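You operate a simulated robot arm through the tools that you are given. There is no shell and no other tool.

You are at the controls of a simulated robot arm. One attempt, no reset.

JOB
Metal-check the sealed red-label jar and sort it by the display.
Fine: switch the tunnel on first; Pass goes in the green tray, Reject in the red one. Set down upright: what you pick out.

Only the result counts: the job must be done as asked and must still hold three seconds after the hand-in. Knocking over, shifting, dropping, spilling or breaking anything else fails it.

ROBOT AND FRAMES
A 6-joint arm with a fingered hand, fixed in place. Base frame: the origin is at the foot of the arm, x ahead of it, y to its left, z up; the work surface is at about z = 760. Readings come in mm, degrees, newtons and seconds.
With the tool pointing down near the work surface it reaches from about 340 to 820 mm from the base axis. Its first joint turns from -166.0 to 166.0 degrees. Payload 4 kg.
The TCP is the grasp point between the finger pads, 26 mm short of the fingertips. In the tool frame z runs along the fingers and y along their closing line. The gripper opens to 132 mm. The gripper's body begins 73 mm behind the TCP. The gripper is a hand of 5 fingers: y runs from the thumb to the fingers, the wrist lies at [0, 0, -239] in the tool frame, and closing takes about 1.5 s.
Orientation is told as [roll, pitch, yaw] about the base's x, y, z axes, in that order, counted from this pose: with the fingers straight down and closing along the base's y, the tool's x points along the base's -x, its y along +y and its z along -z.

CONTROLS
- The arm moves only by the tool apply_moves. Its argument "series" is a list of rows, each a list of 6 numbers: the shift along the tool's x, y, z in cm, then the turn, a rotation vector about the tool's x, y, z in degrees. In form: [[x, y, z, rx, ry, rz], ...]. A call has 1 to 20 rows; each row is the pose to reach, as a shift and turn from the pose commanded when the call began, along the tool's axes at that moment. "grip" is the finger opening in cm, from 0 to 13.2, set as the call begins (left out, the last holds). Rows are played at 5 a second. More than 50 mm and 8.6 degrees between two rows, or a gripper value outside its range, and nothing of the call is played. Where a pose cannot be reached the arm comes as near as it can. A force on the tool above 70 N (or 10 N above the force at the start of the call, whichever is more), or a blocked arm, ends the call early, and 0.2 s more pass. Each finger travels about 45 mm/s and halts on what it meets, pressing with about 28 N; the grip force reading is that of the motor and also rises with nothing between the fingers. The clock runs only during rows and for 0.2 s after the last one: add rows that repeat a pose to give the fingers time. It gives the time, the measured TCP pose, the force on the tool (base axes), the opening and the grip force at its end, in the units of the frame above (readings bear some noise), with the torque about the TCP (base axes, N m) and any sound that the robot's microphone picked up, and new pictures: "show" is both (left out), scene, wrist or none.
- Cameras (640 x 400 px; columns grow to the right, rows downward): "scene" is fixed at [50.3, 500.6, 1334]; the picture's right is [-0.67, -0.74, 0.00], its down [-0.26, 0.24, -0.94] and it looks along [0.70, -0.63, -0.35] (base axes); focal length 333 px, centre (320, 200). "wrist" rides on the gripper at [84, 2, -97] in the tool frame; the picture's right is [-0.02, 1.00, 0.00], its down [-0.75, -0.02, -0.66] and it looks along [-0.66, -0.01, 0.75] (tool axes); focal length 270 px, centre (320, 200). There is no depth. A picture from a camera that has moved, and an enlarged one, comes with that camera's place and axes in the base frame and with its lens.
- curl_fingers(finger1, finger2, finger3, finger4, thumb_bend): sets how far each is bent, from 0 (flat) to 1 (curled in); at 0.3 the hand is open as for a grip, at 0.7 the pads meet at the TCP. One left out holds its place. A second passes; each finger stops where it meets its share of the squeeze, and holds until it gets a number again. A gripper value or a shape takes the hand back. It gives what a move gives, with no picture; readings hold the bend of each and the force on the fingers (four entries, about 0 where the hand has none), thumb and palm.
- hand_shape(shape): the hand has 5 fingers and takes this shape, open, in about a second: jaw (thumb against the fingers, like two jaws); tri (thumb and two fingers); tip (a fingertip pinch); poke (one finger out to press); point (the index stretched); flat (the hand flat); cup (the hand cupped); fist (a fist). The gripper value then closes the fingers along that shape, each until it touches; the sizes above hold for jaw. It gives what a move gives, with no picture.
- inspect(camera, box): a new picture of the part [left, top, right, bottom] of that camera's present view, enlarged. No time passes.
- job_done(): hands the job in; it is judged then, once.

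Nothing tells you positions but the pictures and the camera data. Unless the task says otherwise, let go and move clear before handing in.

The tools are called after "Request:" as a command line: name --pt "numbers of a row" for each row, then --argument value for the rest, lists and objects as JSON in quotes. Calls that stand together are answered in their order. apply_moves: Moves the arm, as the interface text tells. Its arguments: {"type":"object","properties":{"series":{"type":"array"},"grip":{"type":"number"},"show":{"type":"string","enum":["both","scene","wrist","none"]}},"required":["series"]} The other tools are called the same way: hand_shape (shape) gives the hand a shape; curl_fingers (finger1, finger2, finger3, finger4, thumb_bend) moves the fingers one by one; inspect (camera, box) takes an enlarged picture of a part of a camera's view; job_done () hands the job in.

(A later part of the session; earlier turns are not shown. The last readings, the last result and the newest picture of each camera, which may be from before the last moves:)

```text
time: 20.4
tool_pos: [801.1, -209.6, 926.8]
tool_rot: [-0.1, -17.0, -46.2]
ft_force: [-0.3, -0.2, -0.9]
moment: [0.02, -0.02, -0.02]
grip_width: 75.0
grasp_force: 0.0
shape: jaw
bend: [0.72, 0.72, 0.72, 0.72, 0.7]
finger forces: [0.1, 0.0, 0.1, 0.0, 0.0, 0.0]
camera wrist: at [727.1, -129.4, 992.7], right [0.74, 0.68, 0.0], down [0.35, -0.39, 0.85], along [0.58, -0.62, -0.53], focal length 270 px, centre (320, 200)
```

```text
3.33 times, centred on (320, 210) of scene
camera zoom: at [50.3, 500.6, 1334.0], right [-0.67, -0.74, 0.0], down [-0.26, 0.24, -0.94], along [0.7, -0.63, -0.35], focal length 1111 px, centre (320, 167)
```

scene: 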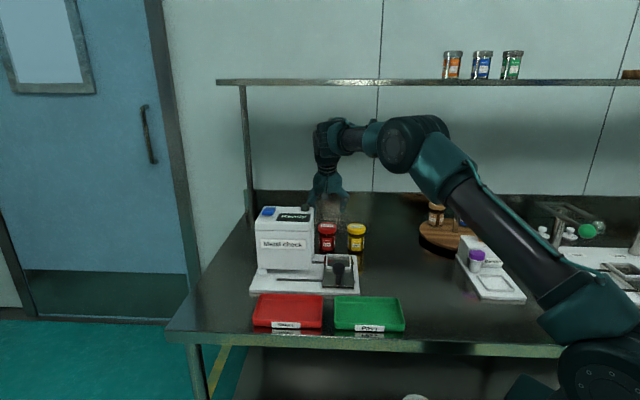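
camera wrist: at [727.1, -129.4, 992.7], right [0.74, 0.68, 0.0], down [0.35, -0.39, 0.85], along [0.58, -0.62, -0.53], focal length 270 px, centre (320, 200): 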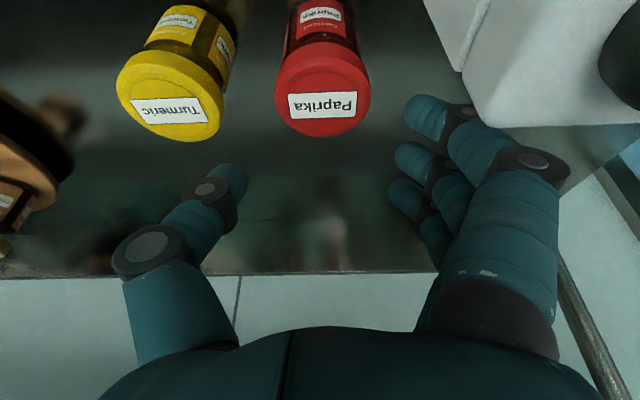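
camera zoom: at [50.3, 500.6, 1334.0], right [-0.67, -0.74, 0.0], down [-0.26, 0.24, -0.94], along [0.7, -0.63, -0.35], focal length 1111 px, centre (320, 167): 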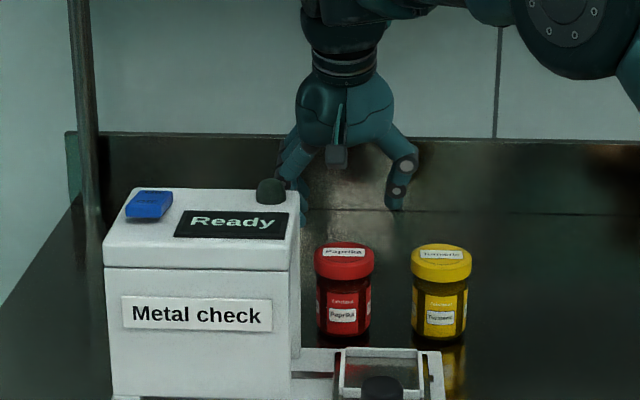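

The hand is over the jar with the lid nearly centred between thumb and fingers, about 2 mm toward the finger side. I'll descend part way while easing the tilt, and check again.

Request:
apply_moves --pt "0.41 0.05 1.34 0 1.2 0" --pt "0.79 0.1 2.58 0 2.4 0" --pt "1.17 0.15 3.83 0 3.6 0" --pt "1.17 0.15 3.83 0 3.6 0"

Request:
inspect --camera "wrist" --box '[160, 20, 480, 220]'

Request:
inspect --camera "scene" --box '[270, 170, 370, 270]'

```text
time: 21.4
tool_pos: [801.3, -207.8, 884.9]
tool_rot: [0.0, -13.4, -46.5]
ft_force: [-0.3, 0.0, 0.1]
moment: [0.0, 0.01, 0.0]
grip_width: 75.1
grasp_force: 0.0
shape: jaw
bend: [0.72, 0.72, 0.72, 0.72, 0.7]
finger forces: [0.0, 0.0, 0.0, 0.0, 0.0, 0.0]
camera wrist: at [731.0, -131.7, 959.4], right [0.74, 0.68, 0.0], down [0.39, -0.43, 0.81], along [0.55, -0.6, -0.58], focal length 270 px, centre (320, 200)
```

scene: 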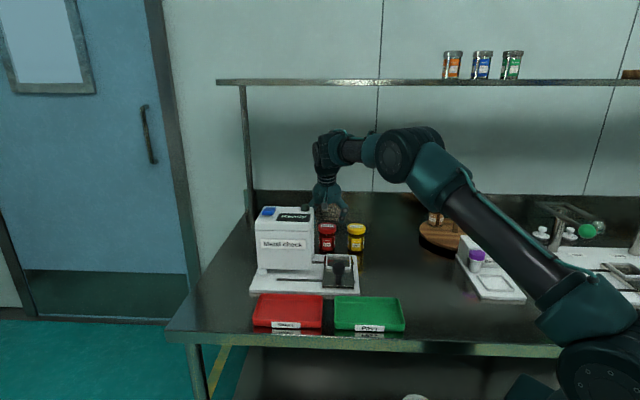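
wrist: 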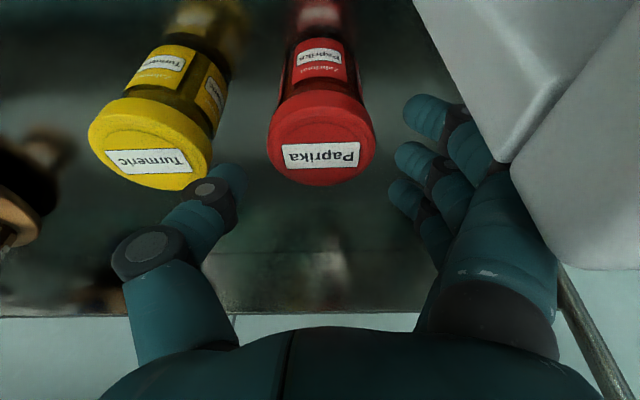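

```text
2.00 times, centred on (320, 120) of wrist
camera zoom: at [731.0, -131.7, 959.4], right [0.74, 0.68, 0.0], down [0.39, -0.43, 0.81], along [0.55, -0.6, -0.58], focal length 541 px, centre (320, 360)
```

zoom: 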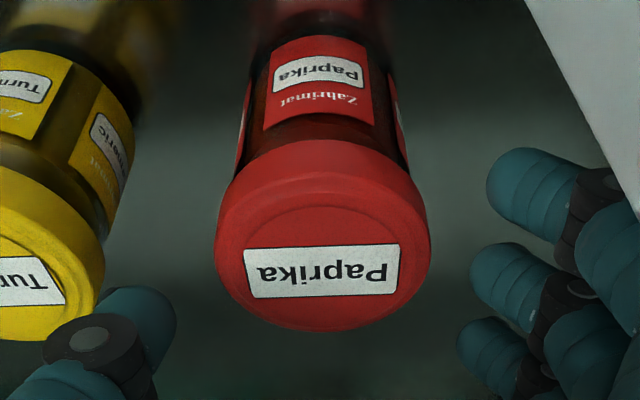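

```text
4.00 times, centred on (320, 220) of scene
camera zoom: at [50.3, 500.6, 1334.0], right [-0.67, -0.74, 0.0], down [-0.26, 0.24, -0.94], along [0.7, -0.63, -0.35], focal length 1334 px, centre (320, 120)
```

zoom: 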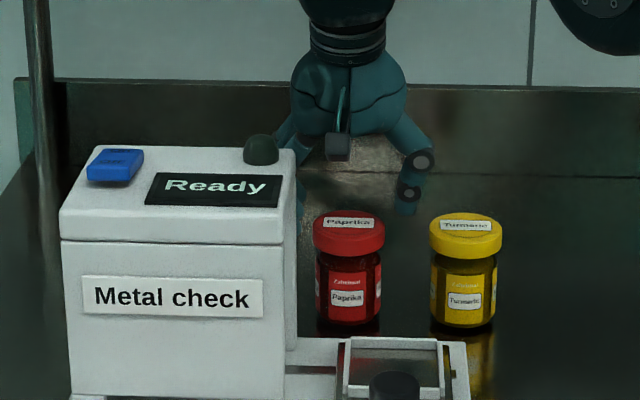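

The lid is centred to within about 2 mm and the fingers pass clear behind the tunnel. I'll reduce the tilt to about 10°, turn slightly away from the tunnel, and descend to grasp height at z≈842.

Request:
apply_moves --pt "0.23 0.05 0.97 0 1.7 2" --pt "0.46 0.1 1.95 0 3.4 4" --pt "0.6 0.12 2.5 0 3.4 4" --pt "0.74 0.15 3.11 0 3.4 4" --pt "0.87 0.15 3.65 0 3.4 4" --pt "1.0 0.15 4.18 0 3.4 4"

Request:
inspect --camera "wrist" --box '[160, 60, 480, 260]'

Request:
inspect --camera "scene" --box '[270, 170, 370, 270]'

```text
time: 22.8
tool_pos: [802.4, -207.3, 843.4]
tool_rot: [0.7, -10.0, -50.5]
ft_force: [0.6, 0.0, 0.3]
moment: [-0.01, 0.0, -0.01]
grip_width: 74.9
grasp_force: 0.0
shape: jaw
bend: [0.72, 0.72, 0.72, 0.72, 0.7]
finger forces: [0.1, 0.0, 0.0, 0.0, 0.1, 0.1]
camera wrist: at [739.7, -130.5, 922.6], right [0.78, 0.62, 0.02], down [0.38, -0.5, 0.78], along [0.49, -0.6, -0.63], focal length 270 px, centre (320, 200)
```

scene: 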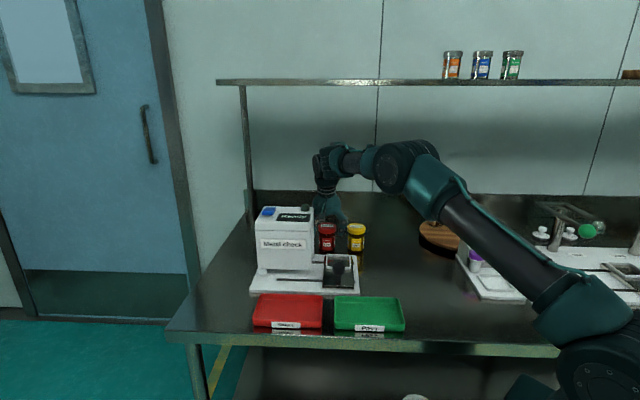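
wrist: 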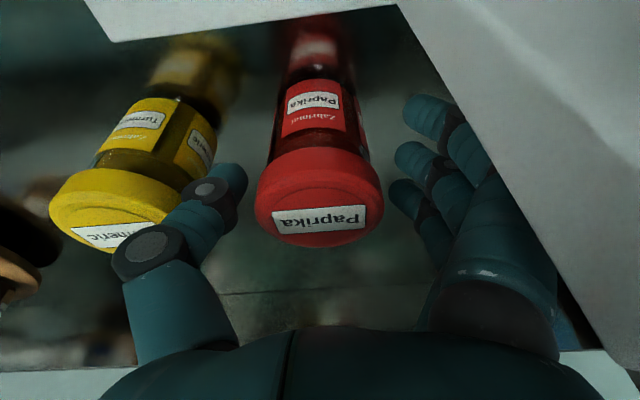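

```text
2.00 times, centred on (320, 160) of wrist
camera zoom: at [739.7, -130.5, 922.6], right [0.78, 0.62, 0.02], down [0.38, -0.5, 0.78], along [0.49, -0.6, -0.63], focal length 541 px, centre (320, 280)
```

zoom: 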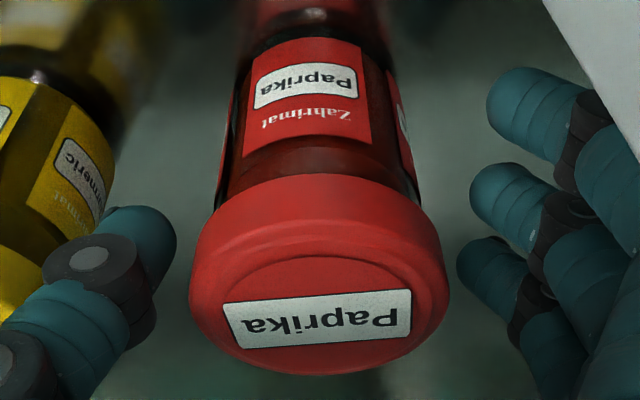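

```text
4.00 times, centred on (320, 220) of scene
camera zoom: at [50.3, 500.6, 1334.0], right [-0.67, -0.74, 0.0], down [-0.26, 0.24, -0.94], along [0.7, -0.63, -0.35], focal length 1334 px, centre (320, 120)
```

zoom: 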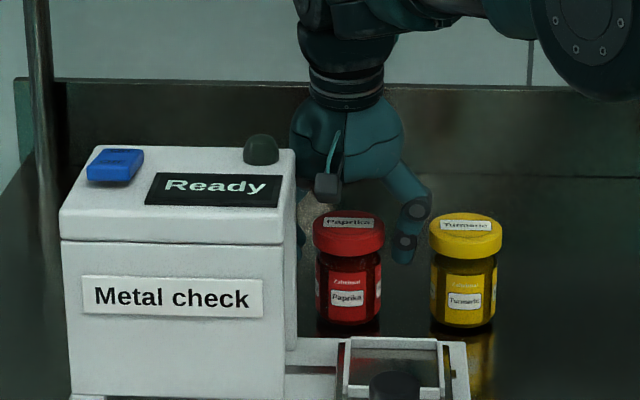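

The hand straddles the jar without touching anything, and the jar axis sits about 7 mm toward the tunnel from the finger centre. I'll shift 4 mm that way, then close gently on the jar.

Request:
apply_moves --pt "0.2 0.03 0.1 0 0 0" --pt "0.4 0.05 0.2 0 0 0" --show "none"

Request:
apply_moves --pt "0 0 0 0 0 0" --pt "0 0 0 0 0 0" --pt "0 0 0 0 0 0" --pt "0 0 0 0 0 0" --pt "0 0 0 0 0 0" --pt "0 0 0 0 0 0" --pt "0 0 0 0 0 0" --grip 4.0

Request:
inspect --camera "wrist" --box '[160, 60, 480, 260]'

Request:
inspect --camera "scene" --box '[270, 170, 370, 270]'

```text
time: 23.4
tool_pos: [801.0, -204.6, 840.5]
tool_rot: [0.8, -10.0, -50.5]
ft_force: [1.9, -3.2, 2.1]
moment: [0.5, 0.2, -0.07]
grip_width: 74.8
grasp_force: 0.1
shape: jaw
bend: [0.72, 0.72, 0.72, 0.72, 0.7]
finger forces: [0.1, 0.1, 0.0, 0.0, 0.1, 4.4]
```

```text
time: 25.0
tool_pos: [800.6, -204.5, 840.4]
tool_rot: [0.7, -10.0, -50.5]
ft_force: [2.5, -6.9, 3.6]
moment: [0.81, 0.26, -0.12]
grip_width: 38.9
grasp_force: 27.8
shape: jaw
bend: [0.67, 0.73, 0.73, 0.73, 0.7]
finger forces: [0.1, 6.8, 8.2, 8.1, 24.1, 7.1]
camera wrist: at [737.8, -127.7, 920.0], right [0.78, 0.62, 0.02], down [0.38, -0.5, 0.78], along [0.49, -0.6, -0.63], focal length 270 px, centre (320, 200)
```

scene: 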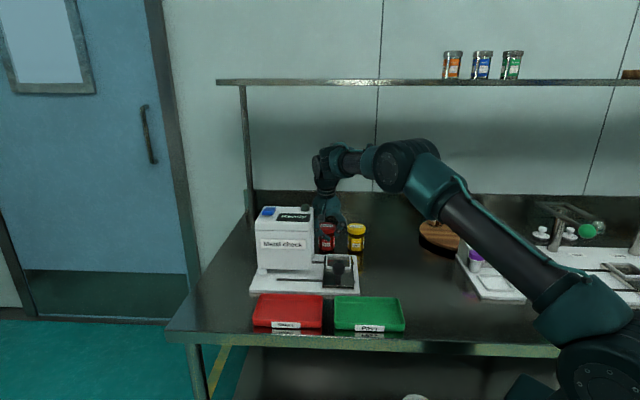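
wrist: 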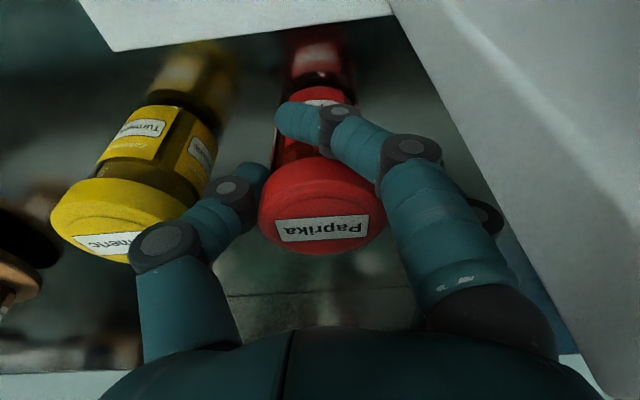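

```text
2.00 times, centred on (320, 160) of wrist
camera zoom: at [737.8, -127.7, 920.0], right [0.78, 0.62, 0.02], down [0.38, -0.5, 0.78], along [0.49, -0.6, -0.63], focal length 541 px, centre (320, 280)
```

zoom: 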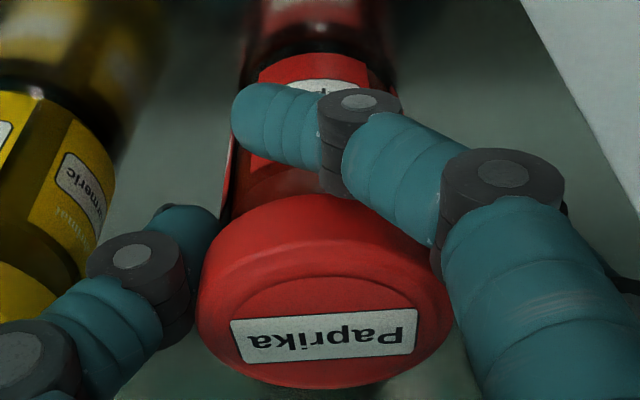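

```text
4.00 times, centred on (320, 220) of scene
camera zoom: at [50.3, 500.6, 1334.0], right [-0.67, -0.74, 0.0], down [-0.26, 0.24, -0.94], along [0.7, -0.63, -0.35], focal length 1334 px, centre (320, 120)
```

zoom: 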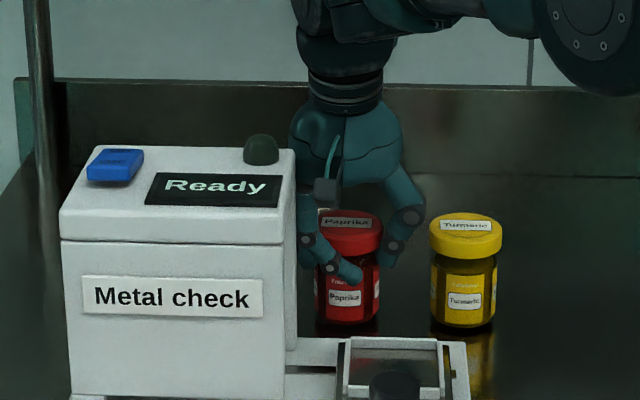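

The jar is held by the thumb and three fingers, but the palm reads about 7 N, so it is lightly touching the tunnel's rear corner. I'll ease away from the tunnel, lift slightly, and turn the hand so the palm clears.

Request:
apply_moves --pt "-0.25 0 0.044 0 0 0" --pt "-0.5 0 0.087 0 0 0" --show "scene"

Request:
inspect --camera "scene" --box '[230, 190, 400, 310]'

```text
time: 25.6
tool_pos: [803.6, -208.3, 840.2]
tool_rot: [0.8, -10.0, -50.5]
ft_force: [-1.2, 1.8, 0.5]
moment: [0.07, -0.05, 0.04]
grip_width: 38.8
grasp_force: 28.1
shape: jaw
bend: [0.67, 0.73, 0.73, 0.73, 0.7]
finger forces: [0.0, 7.3, 8.3, 8.3, 24.1, 0.0]
```

scene: 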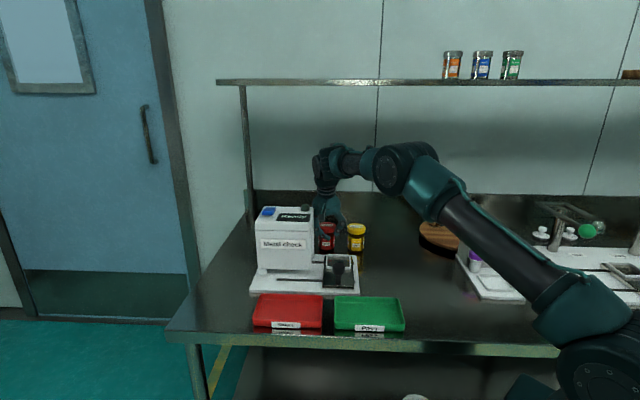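

```text
3.33 times, centred on (315, 250) of scene
camera zoom: at [50.3, 500.6, 1334.0], right [-0.67, -0.74, 0.0], down [-0.26, 0.24, -0.94], along [0.7, -0.63, -0.35], focal length 1111 px, centre (337, 33)
```

zoom: 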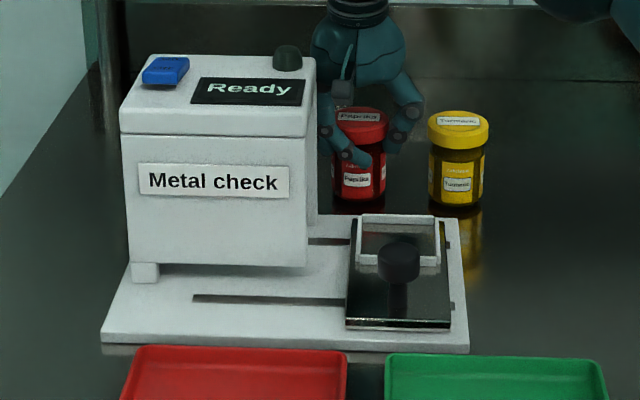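

Contact with the tunnel is gone and it has not moved. I'll lift the jar slightly and turn the hand about 21° for clearance.

Request:
apply_moves --pt "-0.07 0 -0.39 0 0 0" --pt "-0.12 0 -0.69 -1.2 0 -6.9" --pt "-0.17 0 -0.985 -2.43 0 -13.8" --pt "-0.24 0 -1.38 -3.65 0 -20.7" --pt "-0.35 0 -1.97 -3.65 0 -20.7" --pt "-0.35 0 -1.97 -3.65 0 -20.7"

Request:
inspect --camera "scene" --box '[270, 170, 370, 270]'

```text
time: 27.0
tool_pos: [803.2, -208.4, 860.0]
tool_rot: [0.6, -10.2, -29.4]
ft_force: [-0.7, 0.0, -0.7]
moment: [-0.02, -0.01, 0.02]
grip_width: 39.0
grasp_force: 28.4
shape: jaw
bend: [0.67, 0.73, 0.73, 0.73, 0.7]
finger forces: [0.0, 6.8, 8.3, 8.3, 24.2, 0.0]
camera wrist: at [716.7, -159.4, 939.0], right [0.51, 0.86, 0.02], down [0.53, -0.33, 0.78], along [0.68, -0.39, -0.62], focal length 270 px, centre (320, 200)
```

scene: 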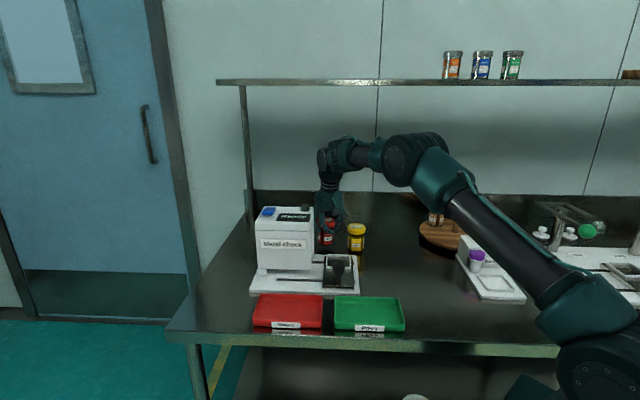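
wrist: 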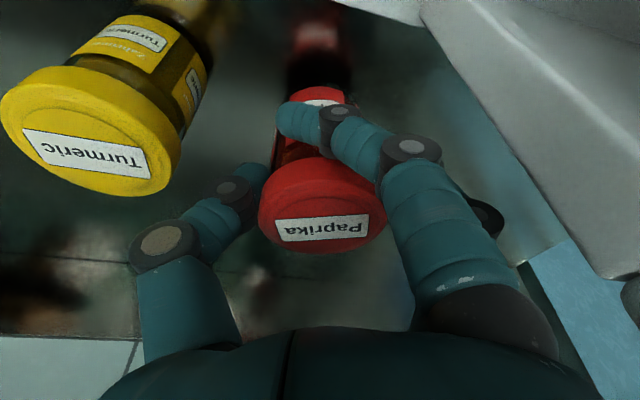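

```text
4.00 times, centred on (320, 220) of scene
camera zoom: at [50.3, 500.6, 1334.0], right [-0.67, -0.74, 0.0], down [-0.26, 0.24, -0.94], along [0.7, -0.63, -0.35], focal length 1334 px, centre (320, 120)
```

zoom: 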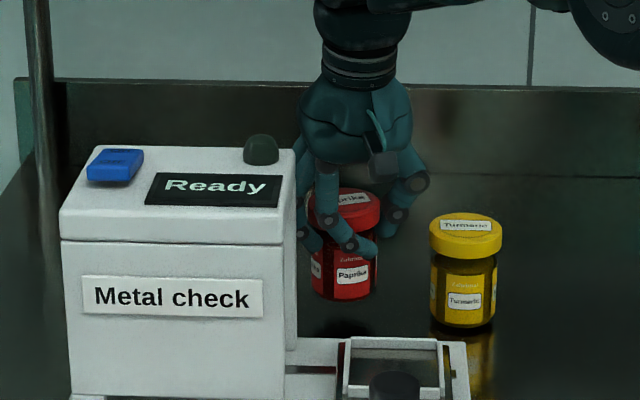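

The jar is off the table and the palm is clear. I'll raise it above the neighbours' height and carry it round to above the sled frame.

Request:
apply_moves --pt "0.15 -0.09 -1.65 0 0 0" --pt "0.29 -0.18 -3.3 0 0 0" --pt "1.67 -1.03 -3.96 0 0 0" --pt "4.31 -1.54 -4.64 0 0 0" --pt "7.85 -1.39 -5.27 0 0 0" --pt "11.89 -0.49 -6.0 0 0 0" --pt "11.89 -0.49 -6.0 0 0 0"

Request:
inspect --camera "scene" --box '[290, 180, 400, 300]'

Request:
inspect --camera "wrist" --box '[180, 0, 460, 260]'

```text
time: 28.6
tool_pos: [687.2, -149.1, 896.9]
tool_rot: [0.8, -10.1, -29.4]
ft_force: [-0.2, 0.1, -1.6]
moment: [0.02, -0.03, 0.01]
grip_width: 38.7
grasp_force: 27.8
shape: jaw
bend: [0.67, 0.73, 0.73, 0.73, 0.7]
finger forces: [0.0, 7.2, 8.4, 8.7, 24.0, 0.0]
camera wrist: at [602.0, -100.8, 977.2], right [0.51, 0.86, 0.02], down [0.53, -0.33, 0.78], along [0.68, -0.39, -0.62], focal length 270 px, centre (320, 200)
```

scene: 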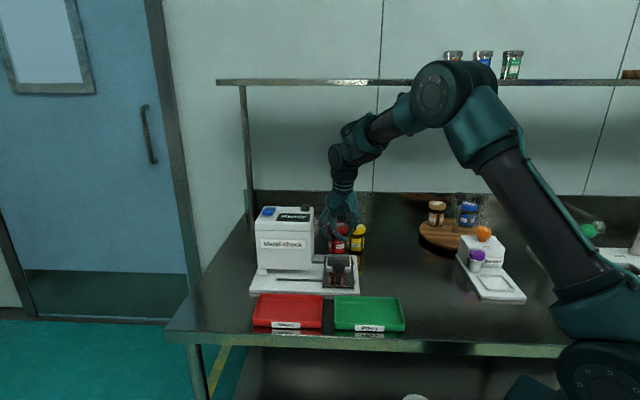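
wrist: 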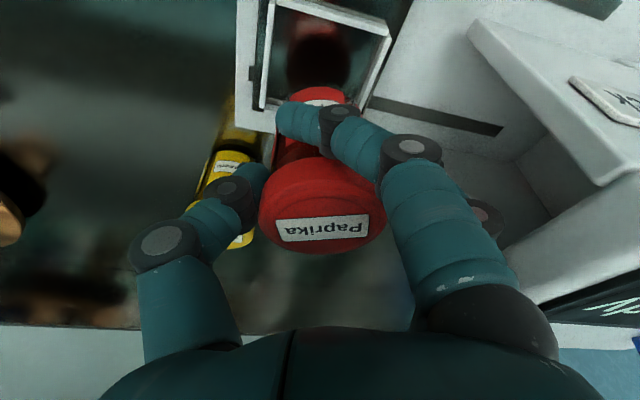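

```text
3.33 times, centred on (345, 240) of scene
camera zoom: at [50.3, 500.6, 1334.0], right [-0.67, -0.74, 0.0], down [-0.26, 0.24, -0.94], along [0.7, -0.63, -0.35], focal length 1111 px, centre (237, 67)
```

zoom: 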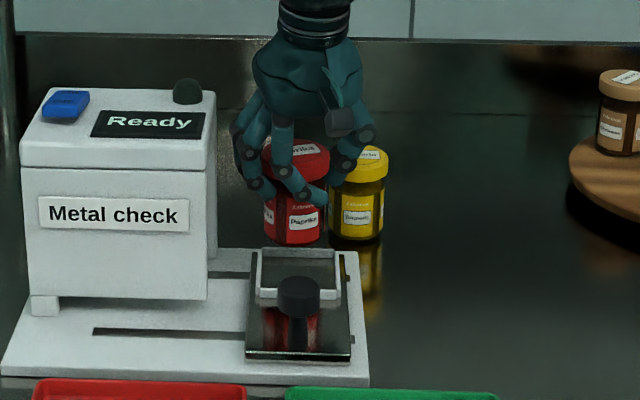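

```text
1.54 times, centred on (320, 130) of wrist
camera zoom: at [602.0, -100.8, 977.2], right [0.51, 0.86, 0.02], down [0.53, -0.33, 0.78], along [0.68, -0.39, -0.62], focal length 416 px, centre (320, 308)
```

zoom: 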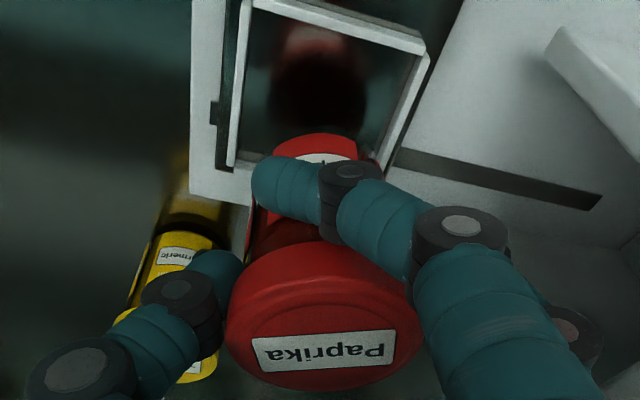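

The jar is now roughly over the frame. I'll enlarge the view to measure the jar base against the frame exactly.

Request:
inspect --camera "scene" --box '[310, 215, 370, 275]'

Request:
inspect --camera "wrist" --box '[230, 0, 400, 130]'

```text
6.67 times, centred on (340, 245) of scene
camera zoom: at [50.3, 500.6, 1334.0], right [-0.67, -0.74, 0.0], down [-0.26, 0.24, -0.94], along [0.7, -0.63, -0.35], focal length 2223 px, centre (187, -100)
```

zoom: 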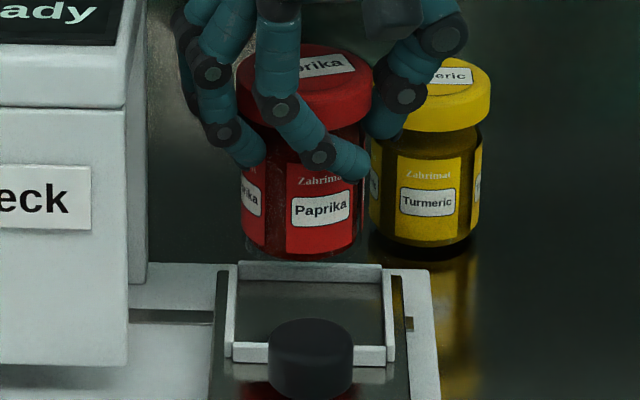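

```text
3.08 times, centred on (315, 65) of wrist
camera zoom: at [602.0, -100.8, 977.2], right [0.51, 0.86, 0.02], down [0.53, -0.33, 0.78], along [0.68, -0.39, -0.62], focal length 832 px, centre (335, 615)
```

zoom: 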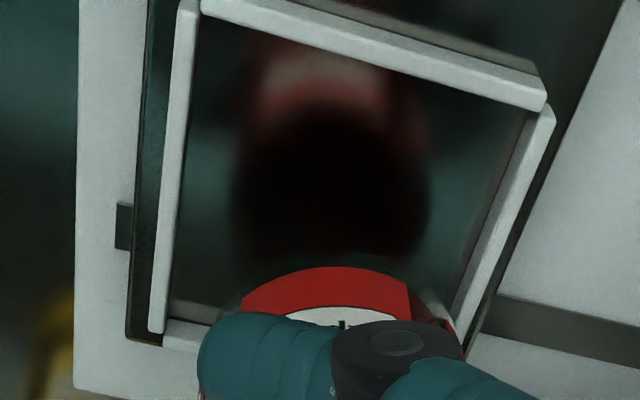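

Weighing both cameras and the way the fingers met the jar, I put the jar axis at about (695, -152). The frame centre is near (681, -147) with its rim at z≈797. I'll shift about 14 mm toward the front and 5 mm sideways, lower 10 mm, and compare again.

Request:
apply_moves --pt "0.55 -0.05 0.24 0 0 0" --pt "1.1 -0.1 0.48 0 0 0" --pt "1.65 -0.16 0.72 0 0 0" --pt "1.65 -0.16 0.72 0 0 0"

Request:
inspect --camera "scene" --box '[310, 220, 370, 280]'

Request:
inspect --camera "wrist" --box '[230, 0, 400, 130]'

```text
time: 29.6
tool_pos: [675.1, -146.1, 887.7]
tool_rot: [0.7, -10.2, -29.4]
ft_force: [-0.5, -0.9, -0.7]
moment: [-0.01, 0.04, 0.01]
grip_width: 38.7
grasp_force: 27.5
shape: jaw
bend: [0.67, 0.73, 0.73, 0.73, 0.7]
finger forces: [0.0, 7.2, 8.4, 8.8, 24.1, 0.0]
camera wrist: at [589.1, -95.4, 967.1], right [0.51, 0.86, 0.02], down [0.53, -0.33, 0.78], along [0.68, -0.39, -0.62], focal length 270 px, centre (320, 200)
```

scene: 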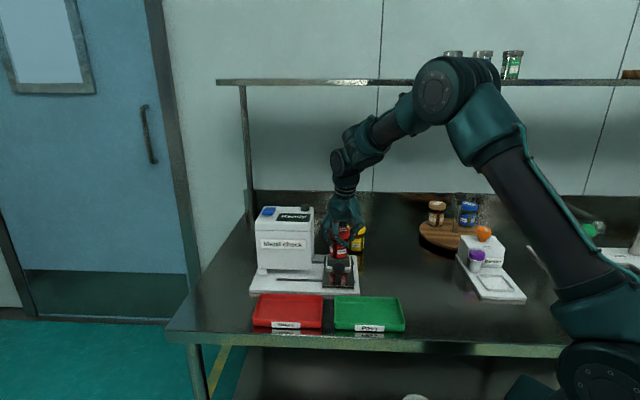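
wrist: 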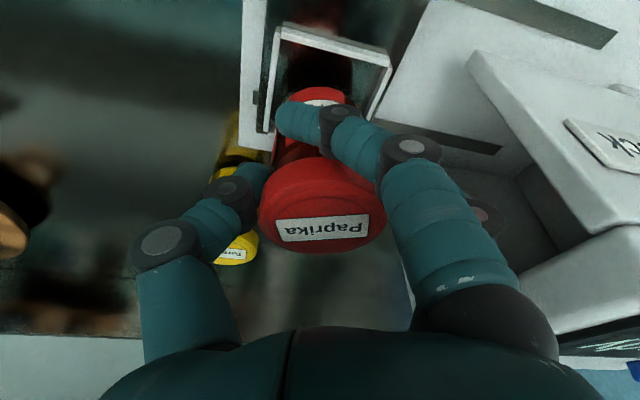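

```text
6.67 times, centred on (340, 250) of scene
camera zoom: at [50.3, 500.6, 1334.0], right [-0.67, -0.74, 0.0], down [-0.26, 0.24, -0.94], along [0.7, -0.63, -0.35], focal length 2223 px, centre (187, -133)
```

zoom: 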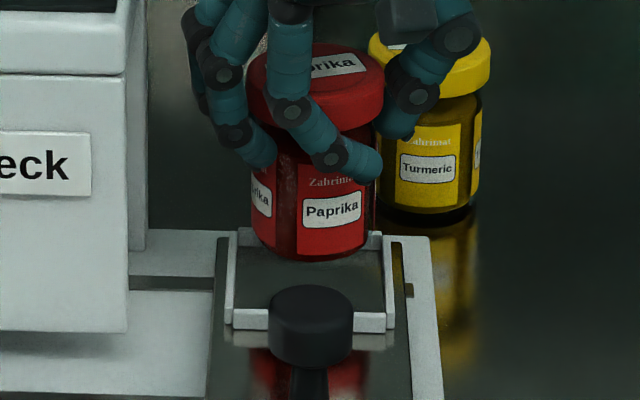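

```text
3.08 times, centred on (315, 65) of wrist
camera zoom: at [589.1, -95.4, 967.1], right [0.51, 0.86, 0.02], down [0.53, -0.33, 0.78], along [0.68, -0.39, -0.62], focal length 832 px, centre (335, 615)
```

zoom: 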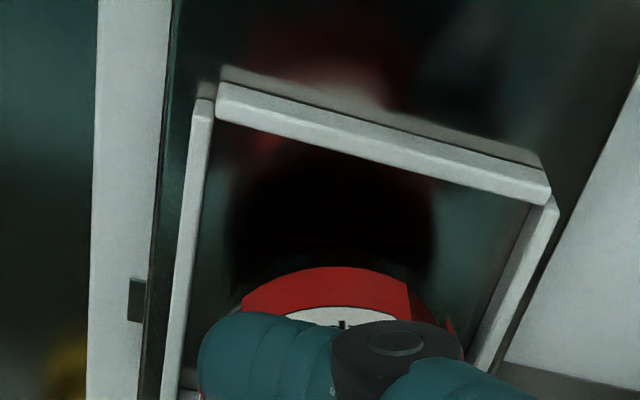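

The jar is laterally in line with the frame and looks about 3–6 mm too far back. I'll correct 4 mm toward the front and lower 7 mm more, to just above the rim.

Request:
apply_moves --pt "0.25 0.08 0.2 0 0 0" --pt "0.49 0.16 0.4 0 0 0" --pt "0.49 0.16 0.62 0 0 0" --pt "0.49 0.16 0.62 0 0 0"

Request:
inspect --camera "scene" --box '[315, 230, 365, 280]'

Request:
inspect --camera "wrist" --box '[230, 10, 400, 140]'

```text
time: 30.6
tool_pos: [674.0, -141.4, 880.0]
tool_rot: [0.6, -10.2, -29.4]
ft_force: [0.9, 0.3, -1.4]
moment: [0.0, 0.01, 0.01]
grip_width: 38.7
grasp_force: 27.8
shape: jaw
bend: [0.67, 0.73, 0.73, 0.73, 0.7]
finger forces: [0.0, 7.3, 8.3, 8.8, 23.9, 0.0]
camera wrist: at [587.1, -92.0, 960.1], right [0.51, 0.86, 0.02], down [0.53, -0.33, 0.78], along [0.68, -0.39, -0.62], focal length 270 px, centre (320, 200)
```

scene: 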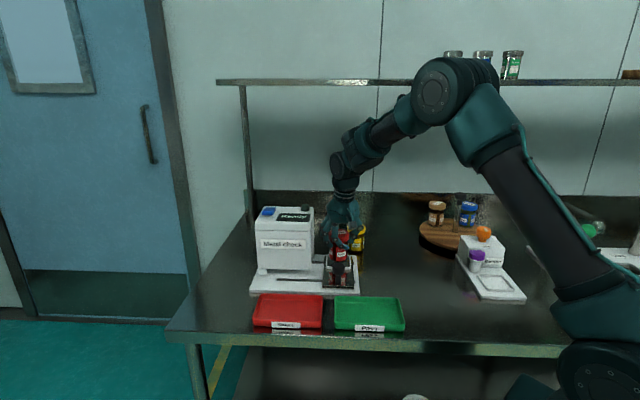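
wrist: 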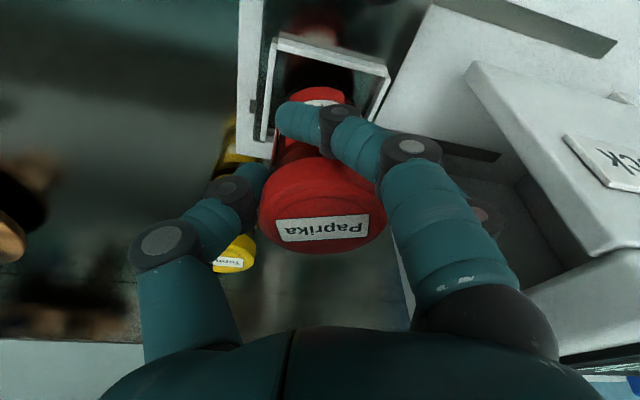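

```text
8.00 times, centred on (340, 255) of scene
camera zoom: at [50.3, 500.6, 1334.0], right [-0.67, -0.74, 0.0], down [-0.26, 0.24, -0.94], along [0.7, -0.63, -0.35], focal length 2667 px, centre (160, -240)
```

zoom: 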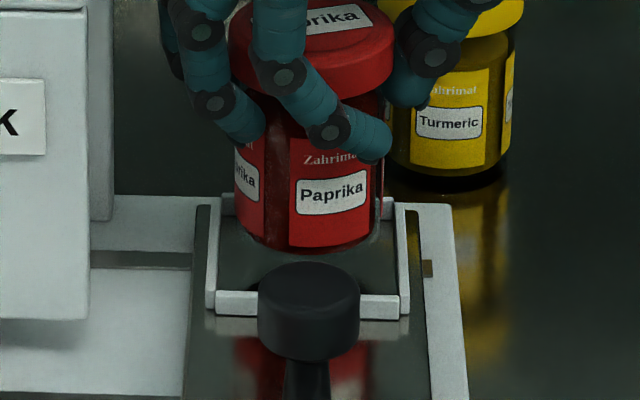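

```text
3.08 times, centred on (315, 75) of wrist
camera zoom: at [587.1, -92.0, 960.1], right [0.51, 0.86, 0.02], down [0.53, -0.33, 0.78], along [0.68, -0.39, -0.62], focal length 832 px, centre (335, 585)
```

zoom: 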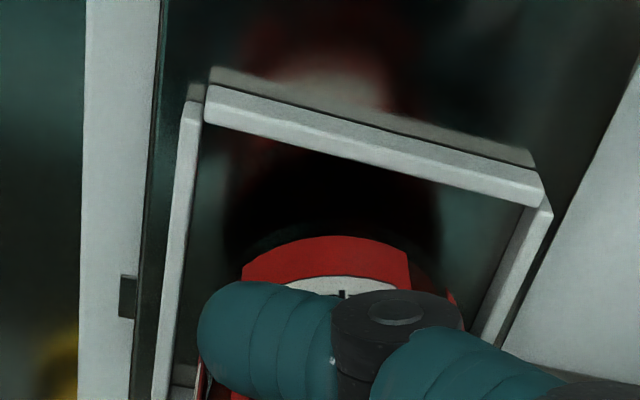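

The jar looks centred over the frame, and the table seems to be nearer z≈766, which puts the jar base about 9 mm above the rim. I'll lower in small steps and watch the force.

Request:
apply_moves --pt "0.07 0 0.39 0 0 0" --pt "0.14 0 0.79 0 0 0" --pt "0.18 0 0.98 0 0 0" --pt "0.21 0 1.18 0 0 0" --show "scene"

Request:
inspect --camera "scene" --box '[315, 230, 365, 280]'

```text
time: 31.6
tool_pos: [673.1, -141.9, 868.5]
tool_rot: [0.7, -10.2, -29.5]
ft_force: [-0.4, 0.6, -1.4]
moment: [0.0, 0.03, 0.01]
grip_width: 38.9
grasp_force: 28.0
shape: jaw
bend: [0.67, 0.73, 0.73, 0.73, 0.7]
finger forces: [0.0, 7.2, 8.3, 8.8, 24.0, 0.0]
```

scene: 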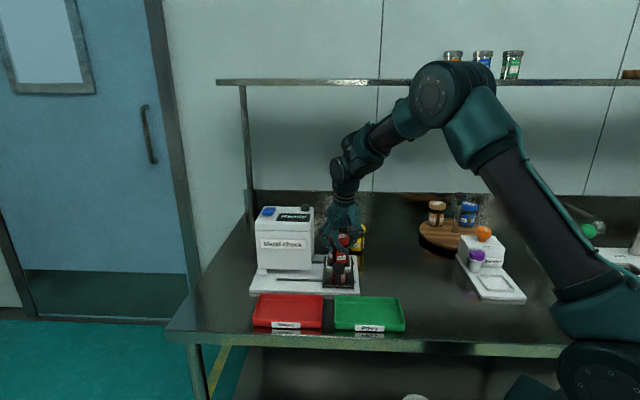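

```text
8.00 times, centred on (340, 255) of scene
camera zoom: at [50.3, 500.6, 1334.0], right [-0.67, -0.74, 0.0], down [-0.26, 0.24, -0.94], along [0.7, -0.63, -0.35], focal length 2667 px, centre (160, -240)
```

zoom: 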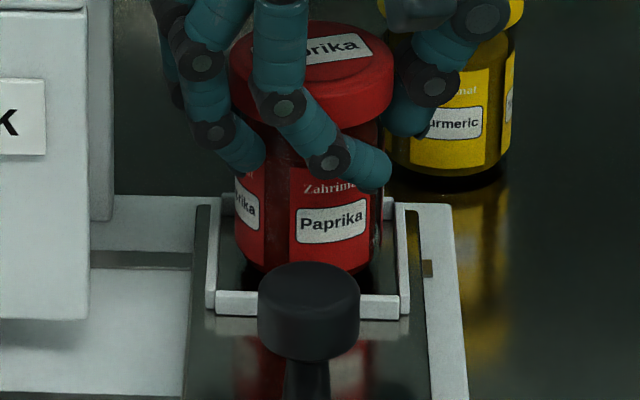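

The jar base is now inside the frame walls with no contact force. I'll keep lowering in 2 mm steps until it meets the sled floor.

Request:
apply_moves --pt "0.035 0 0.2 0 0 0" --pt "0.07 0 0.39 0 0 0" --pt "0.1 0 0.55 0 0 0" --show "none"

Request:
inspect --camera "scene" --box '[315, 230, 365, 280]'

```text
time: 32.4
tool_pos: [674.5, -141.0, 864.1]
tool_rot: [0.7, -10.4, -29.4]
ft_force: [-2.1, 0.7, 19.6]
moment: [0.05, -0.17, 0.02]
grip_width: 39.0
grasp_force: 28.0
shape: jaw
bend: [0.67, 0.74, 0.73, 0.73, 0.71]
finger forces: [0.0, 9.0, 8.8, 9.6, 28.1, 0.0]
```

```text
8.00 times, centred on (340, 255) of scene
camera zoom: at [50.3, 500.6, 1334.0], right [-0.67, -0.74, 0.0], down [-0.26, 0.24, -0.94], along [0.7, -0.63, -0.35], focal length 2667 px, centre (160, -240)
```

zoom: 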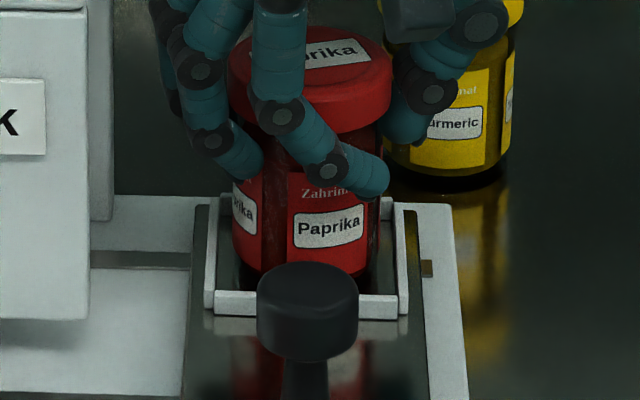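

The jar has landed on the sled floor inside the frame, with an upward force of about 20 N. I'll ease that pressure and open the hand.

Request:
apply_moves --pt "-0.03 0 -0.16 0 0 0" --pt "-0.03 0 -0.16 0 0 0" --show "none"

Request:
apply_moves --pt "0 0 0 0 0 0" --pt "0 0 0 0 0 0" --pt "0 0 0 0 0 0" --pt "0 0 0 0 0 0" --pt "0 0 0 0 0 0" --pt "0 0 0 0 0 0" --grip 7.2

Request:
inspect --camera "scene" --box '[315, 230, 365, 280]'

Request:
inspect --camera "wrist" --box '[160, 20, 480, 260]'

```text
time: 33.0
tool_pos: [674.9, -142.0, 864.6]
tool_rot: [0.7, -10.3, -29.3]
ft_force: [2.0, -2.0, 16.1]
moment: [0.06, -0.22, 0.01]
grip_width: 39.0
grasp_force: 27.9
shape: jaw
bend: [0.67, 0.74, 0.73, 0.73, 0.71]
finger forces: [0.0, 8.3, 9.1, 10.9, 27.0, 0.1]
```

```text
time: 34.4
tool_pos: [674.4, -140.8, 864.6]
tool_rot: [0.7, -10.2, -29.4]
ft_force: [-0.1, -0.8, 1.3]
moment: [0.04, 0.01, 0.02]
grip_width: 71.1
grasp_force: 0.1
shape: jaw
bend: [0.72, 0.72, 0.72, 0.72, 0.7]
finger forces: [0.1, 0.1, 0.0, 0.1, 0.0, 0.0]
camera wrist: at [587.1, -92.1, 944.0], right [0.51, 0.86, 0.02], down [0.53, -0.33, 0.78], along [0.68, -0.39, -0.62], focal length 270 px, centre (320, 200)
```

scene: 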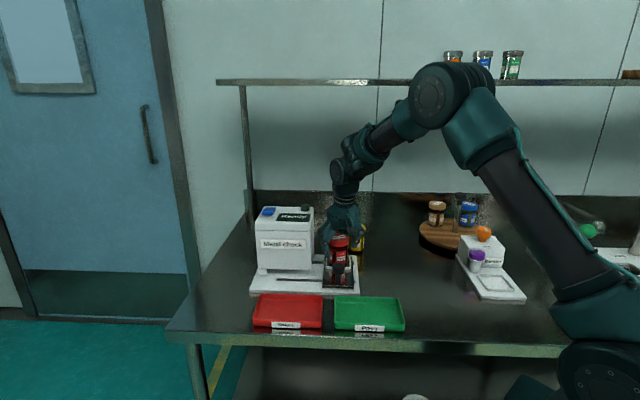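
wrist: 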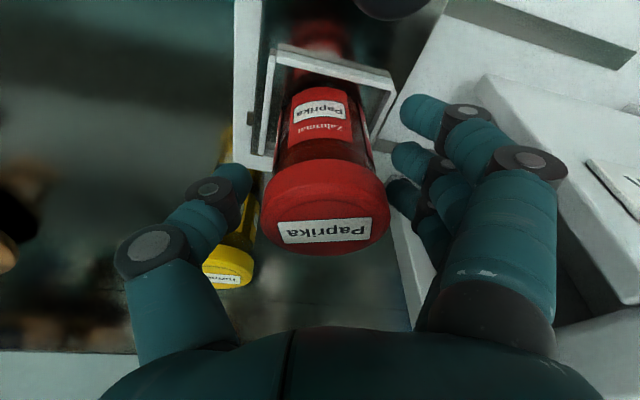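

```text
8.00 times, centred on (340, 255) of scene
camera zoom: at [50.3, 500.6, 1334.0], right [-0.67, -0.74, 0.0], down [-0.26, 0.24, -0.94], along [0.7, -0.63, -0.35], focal length 2667 px, centre (160, -240)
```

zoom: 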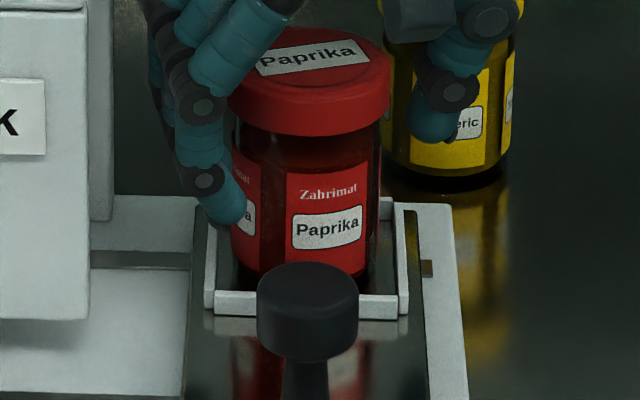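

```text
1.67 times, centred on (320, 140) of wrist
camera zoom: at [587.1, -92.1, 944.0], right [0.51, 0.86, 0.02], down [0.53, -0.33, 0.78], along [0.68, -0.39, -0.62], focal length 450 px, centre (320, 300)
```

zoom: 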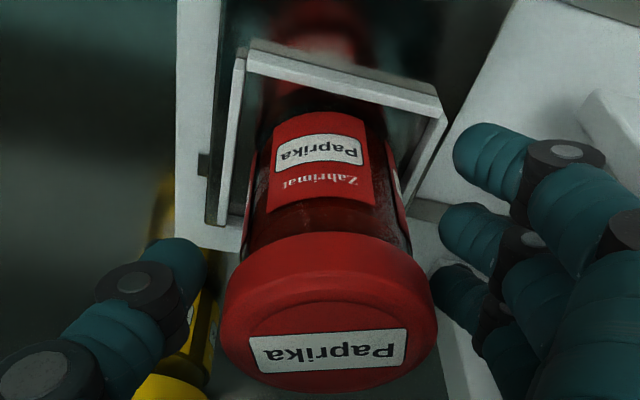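

The jar stands in the frame and all the fingers are off it. I'll raise the hand straight up, clear of the jar.

Request:
apply_moves --pt "-0.18 0 -0.98 0 0 0" --pt "-0.35 0 -1.97 0 0 0" --pt "-0.62 0 -3.44 0 0 0" --pt "-0.97 0 -5.41 0 0 0" --pt "-1.42 0 -7.87 0 0 0"

Request:
inspect --camera "scene" --box '[300, 210, 380, 300]'

Request:
inspect --camera "wrist" --box '[220, 0, 480, 200]'

```text
time: 35.6
tool_pos: [671.9, -142.9, 945.3]
tool_rot: [0.7, -10.2, -29.4]
ft_force: [-0.6, 0.5, 1.3]
moment: [0.02, -0.04, -0.01]
grip_width: 70.9
grasp_force: 0.0
shape: jaw
bend: [0.72, 0.72, 0.72, 0.72, 0.7]
finger forces: [0.0, 0.1, 0.0, 0.1, 0.0, 0.0]
camera wrist: at [586.4, -92.6, 1024.9], right [0.51, 0.86, 0.01], down [0.53, -0.33, 0.78], along [0.68, -0.39, -0.62], focal length 270 px, centre (320, 200)
```

scene: 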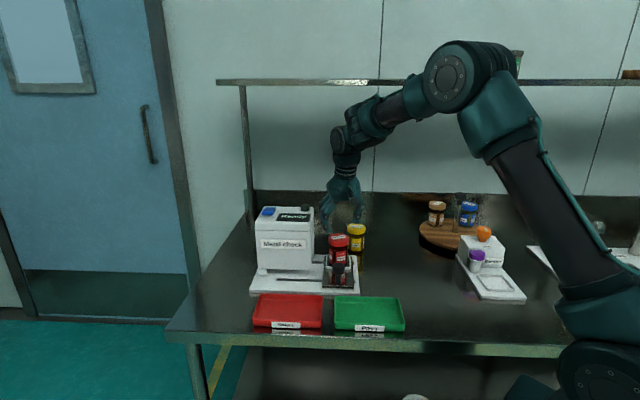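
wrist: 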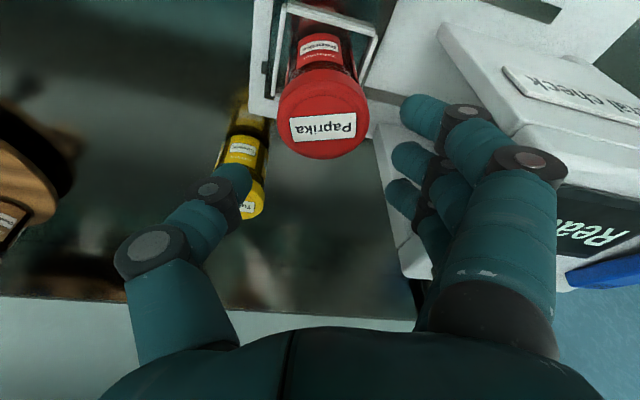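

```text
4.44 times, centred on (340, 255) of scene
camera zoom: at [50.3, 500.6, 1334.0], right [-0.67, -0.74, 0.0], down [-0.26, 0.24, -0.94], along [0.7, -0.63, -0.35], focal length 1482 px, centre (231, -44)
```

zoom: 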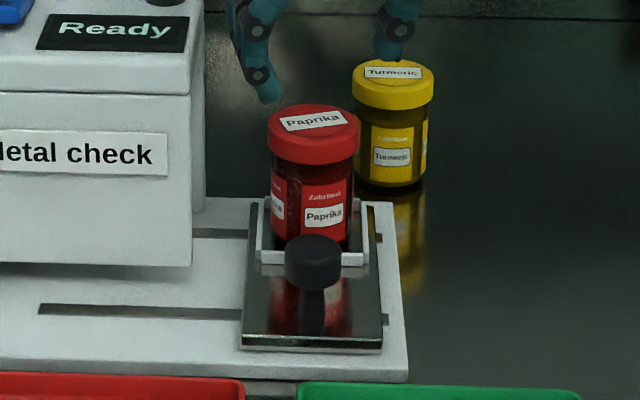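

```text
2.00 times, centred on (350, 100) of wrist
camera zoom: at [586.4, -92.6, 1024.9], right [0.51, 0.86, 0.01], down [0.53, -0.33, 0.78], along [0.68, -0.39, -0.62], focal length 541 px, centre (260, 400)
```

zoom: 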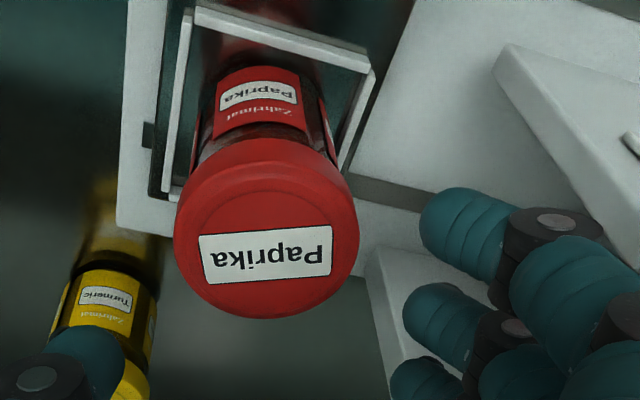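

The jar stands squarely in the frame, nothing else has moved, and the display still reads "Ready". Next I'll bring the hand round to the front, near the sled's knob, to push the sled into the tunnel.

Request:
apply_moves --pt "2.65 -0.64 0.04 0.53 0 2.97" --pt "5.3 -1.28 0.08 1.07 0 5.94" --pt "7.94 -1.93 0.11 1.6 0 8.92" --pt "10.59 -2.57 0.15 2.14 0 11.89" --pt "13.24 -3.21 0.19 2.67 0 14.86" --pt "13.24 -3.21 0.19 2.67 0 14.86" --grip 2.0

Request:
inspect --camera "wrist" --box '[220, 0, 540, 200]'

Request:
inspect --camera "scene" --box '[280, 190, 420, 340]'

```text
time: 37.0
tool_pos: [543.5, -106.5, 919.3]
tool_rot: [0.7, -10.1, -44.5]
ft_force: [-0.3, 0.6, -0.2]
moment: [0.04, 0.01, 0.01]
grip_width: 21.0
grasp_force: 0.1
shape: jaw
bend: [0.73, 0.73, 0.73, 0.73, 0.7]
finger forces: [0.0, 0.0, 0.0, 0.0, 0.0, 0.0]
camera wrist: at [473.7, -36.0, 999.7], right [0.71, 0.7, 0.01], down [0.43, -0.46, 0.78], along [0.55, -0.55, -0.63], focal length 270 px, centre (320, 200)
```

scene: 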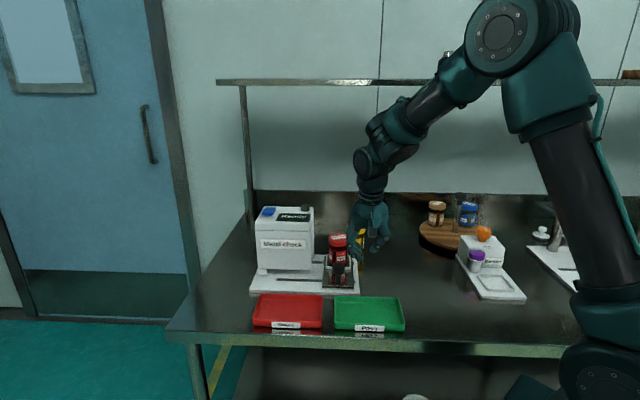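
wrist: 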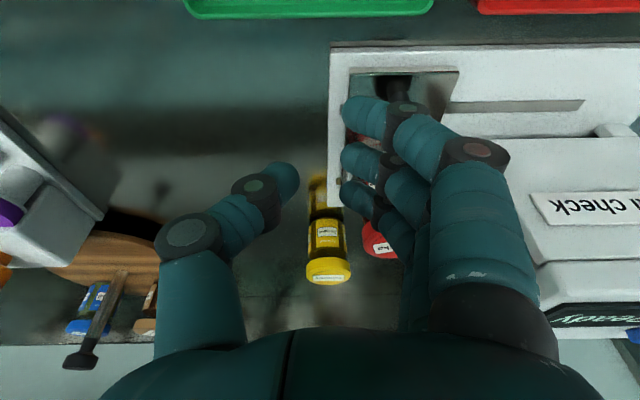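

```text
2.00 times, centred on (380, 100) of wrist
camera zoom: at [473.7, -36.0, 999.7], right [0.71, 0.7, 0.01], down [0.43, -0.46, 0.78], along [0.55, -0.55, -0.63], focal length 541 px, centre (200, 400)
```

zoom: 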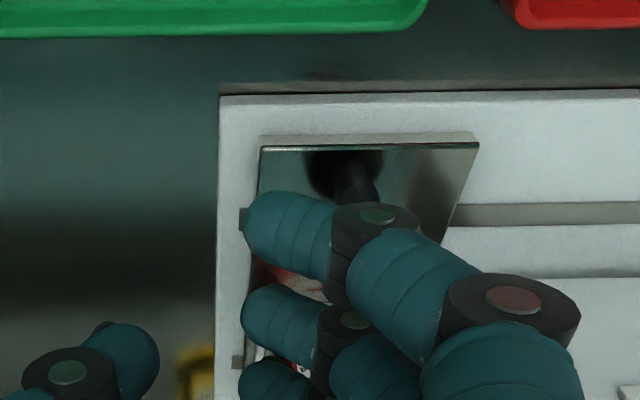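

```text
2.67 times, centred on (350, 265) of scene
camera zoom: at [50.3, 500.6, 1334.0], right [-0.67, -0.74, 0.0], down [-0.26, 0.24, -0.94], along [0.7, -0.63, -0.35], focal length 889 px, centre (240, 27)
```

zoom: 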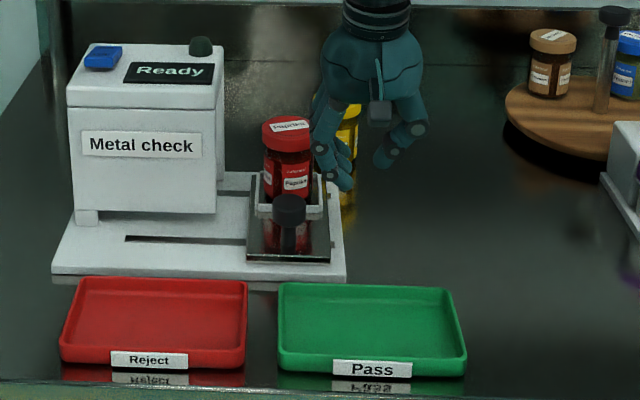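

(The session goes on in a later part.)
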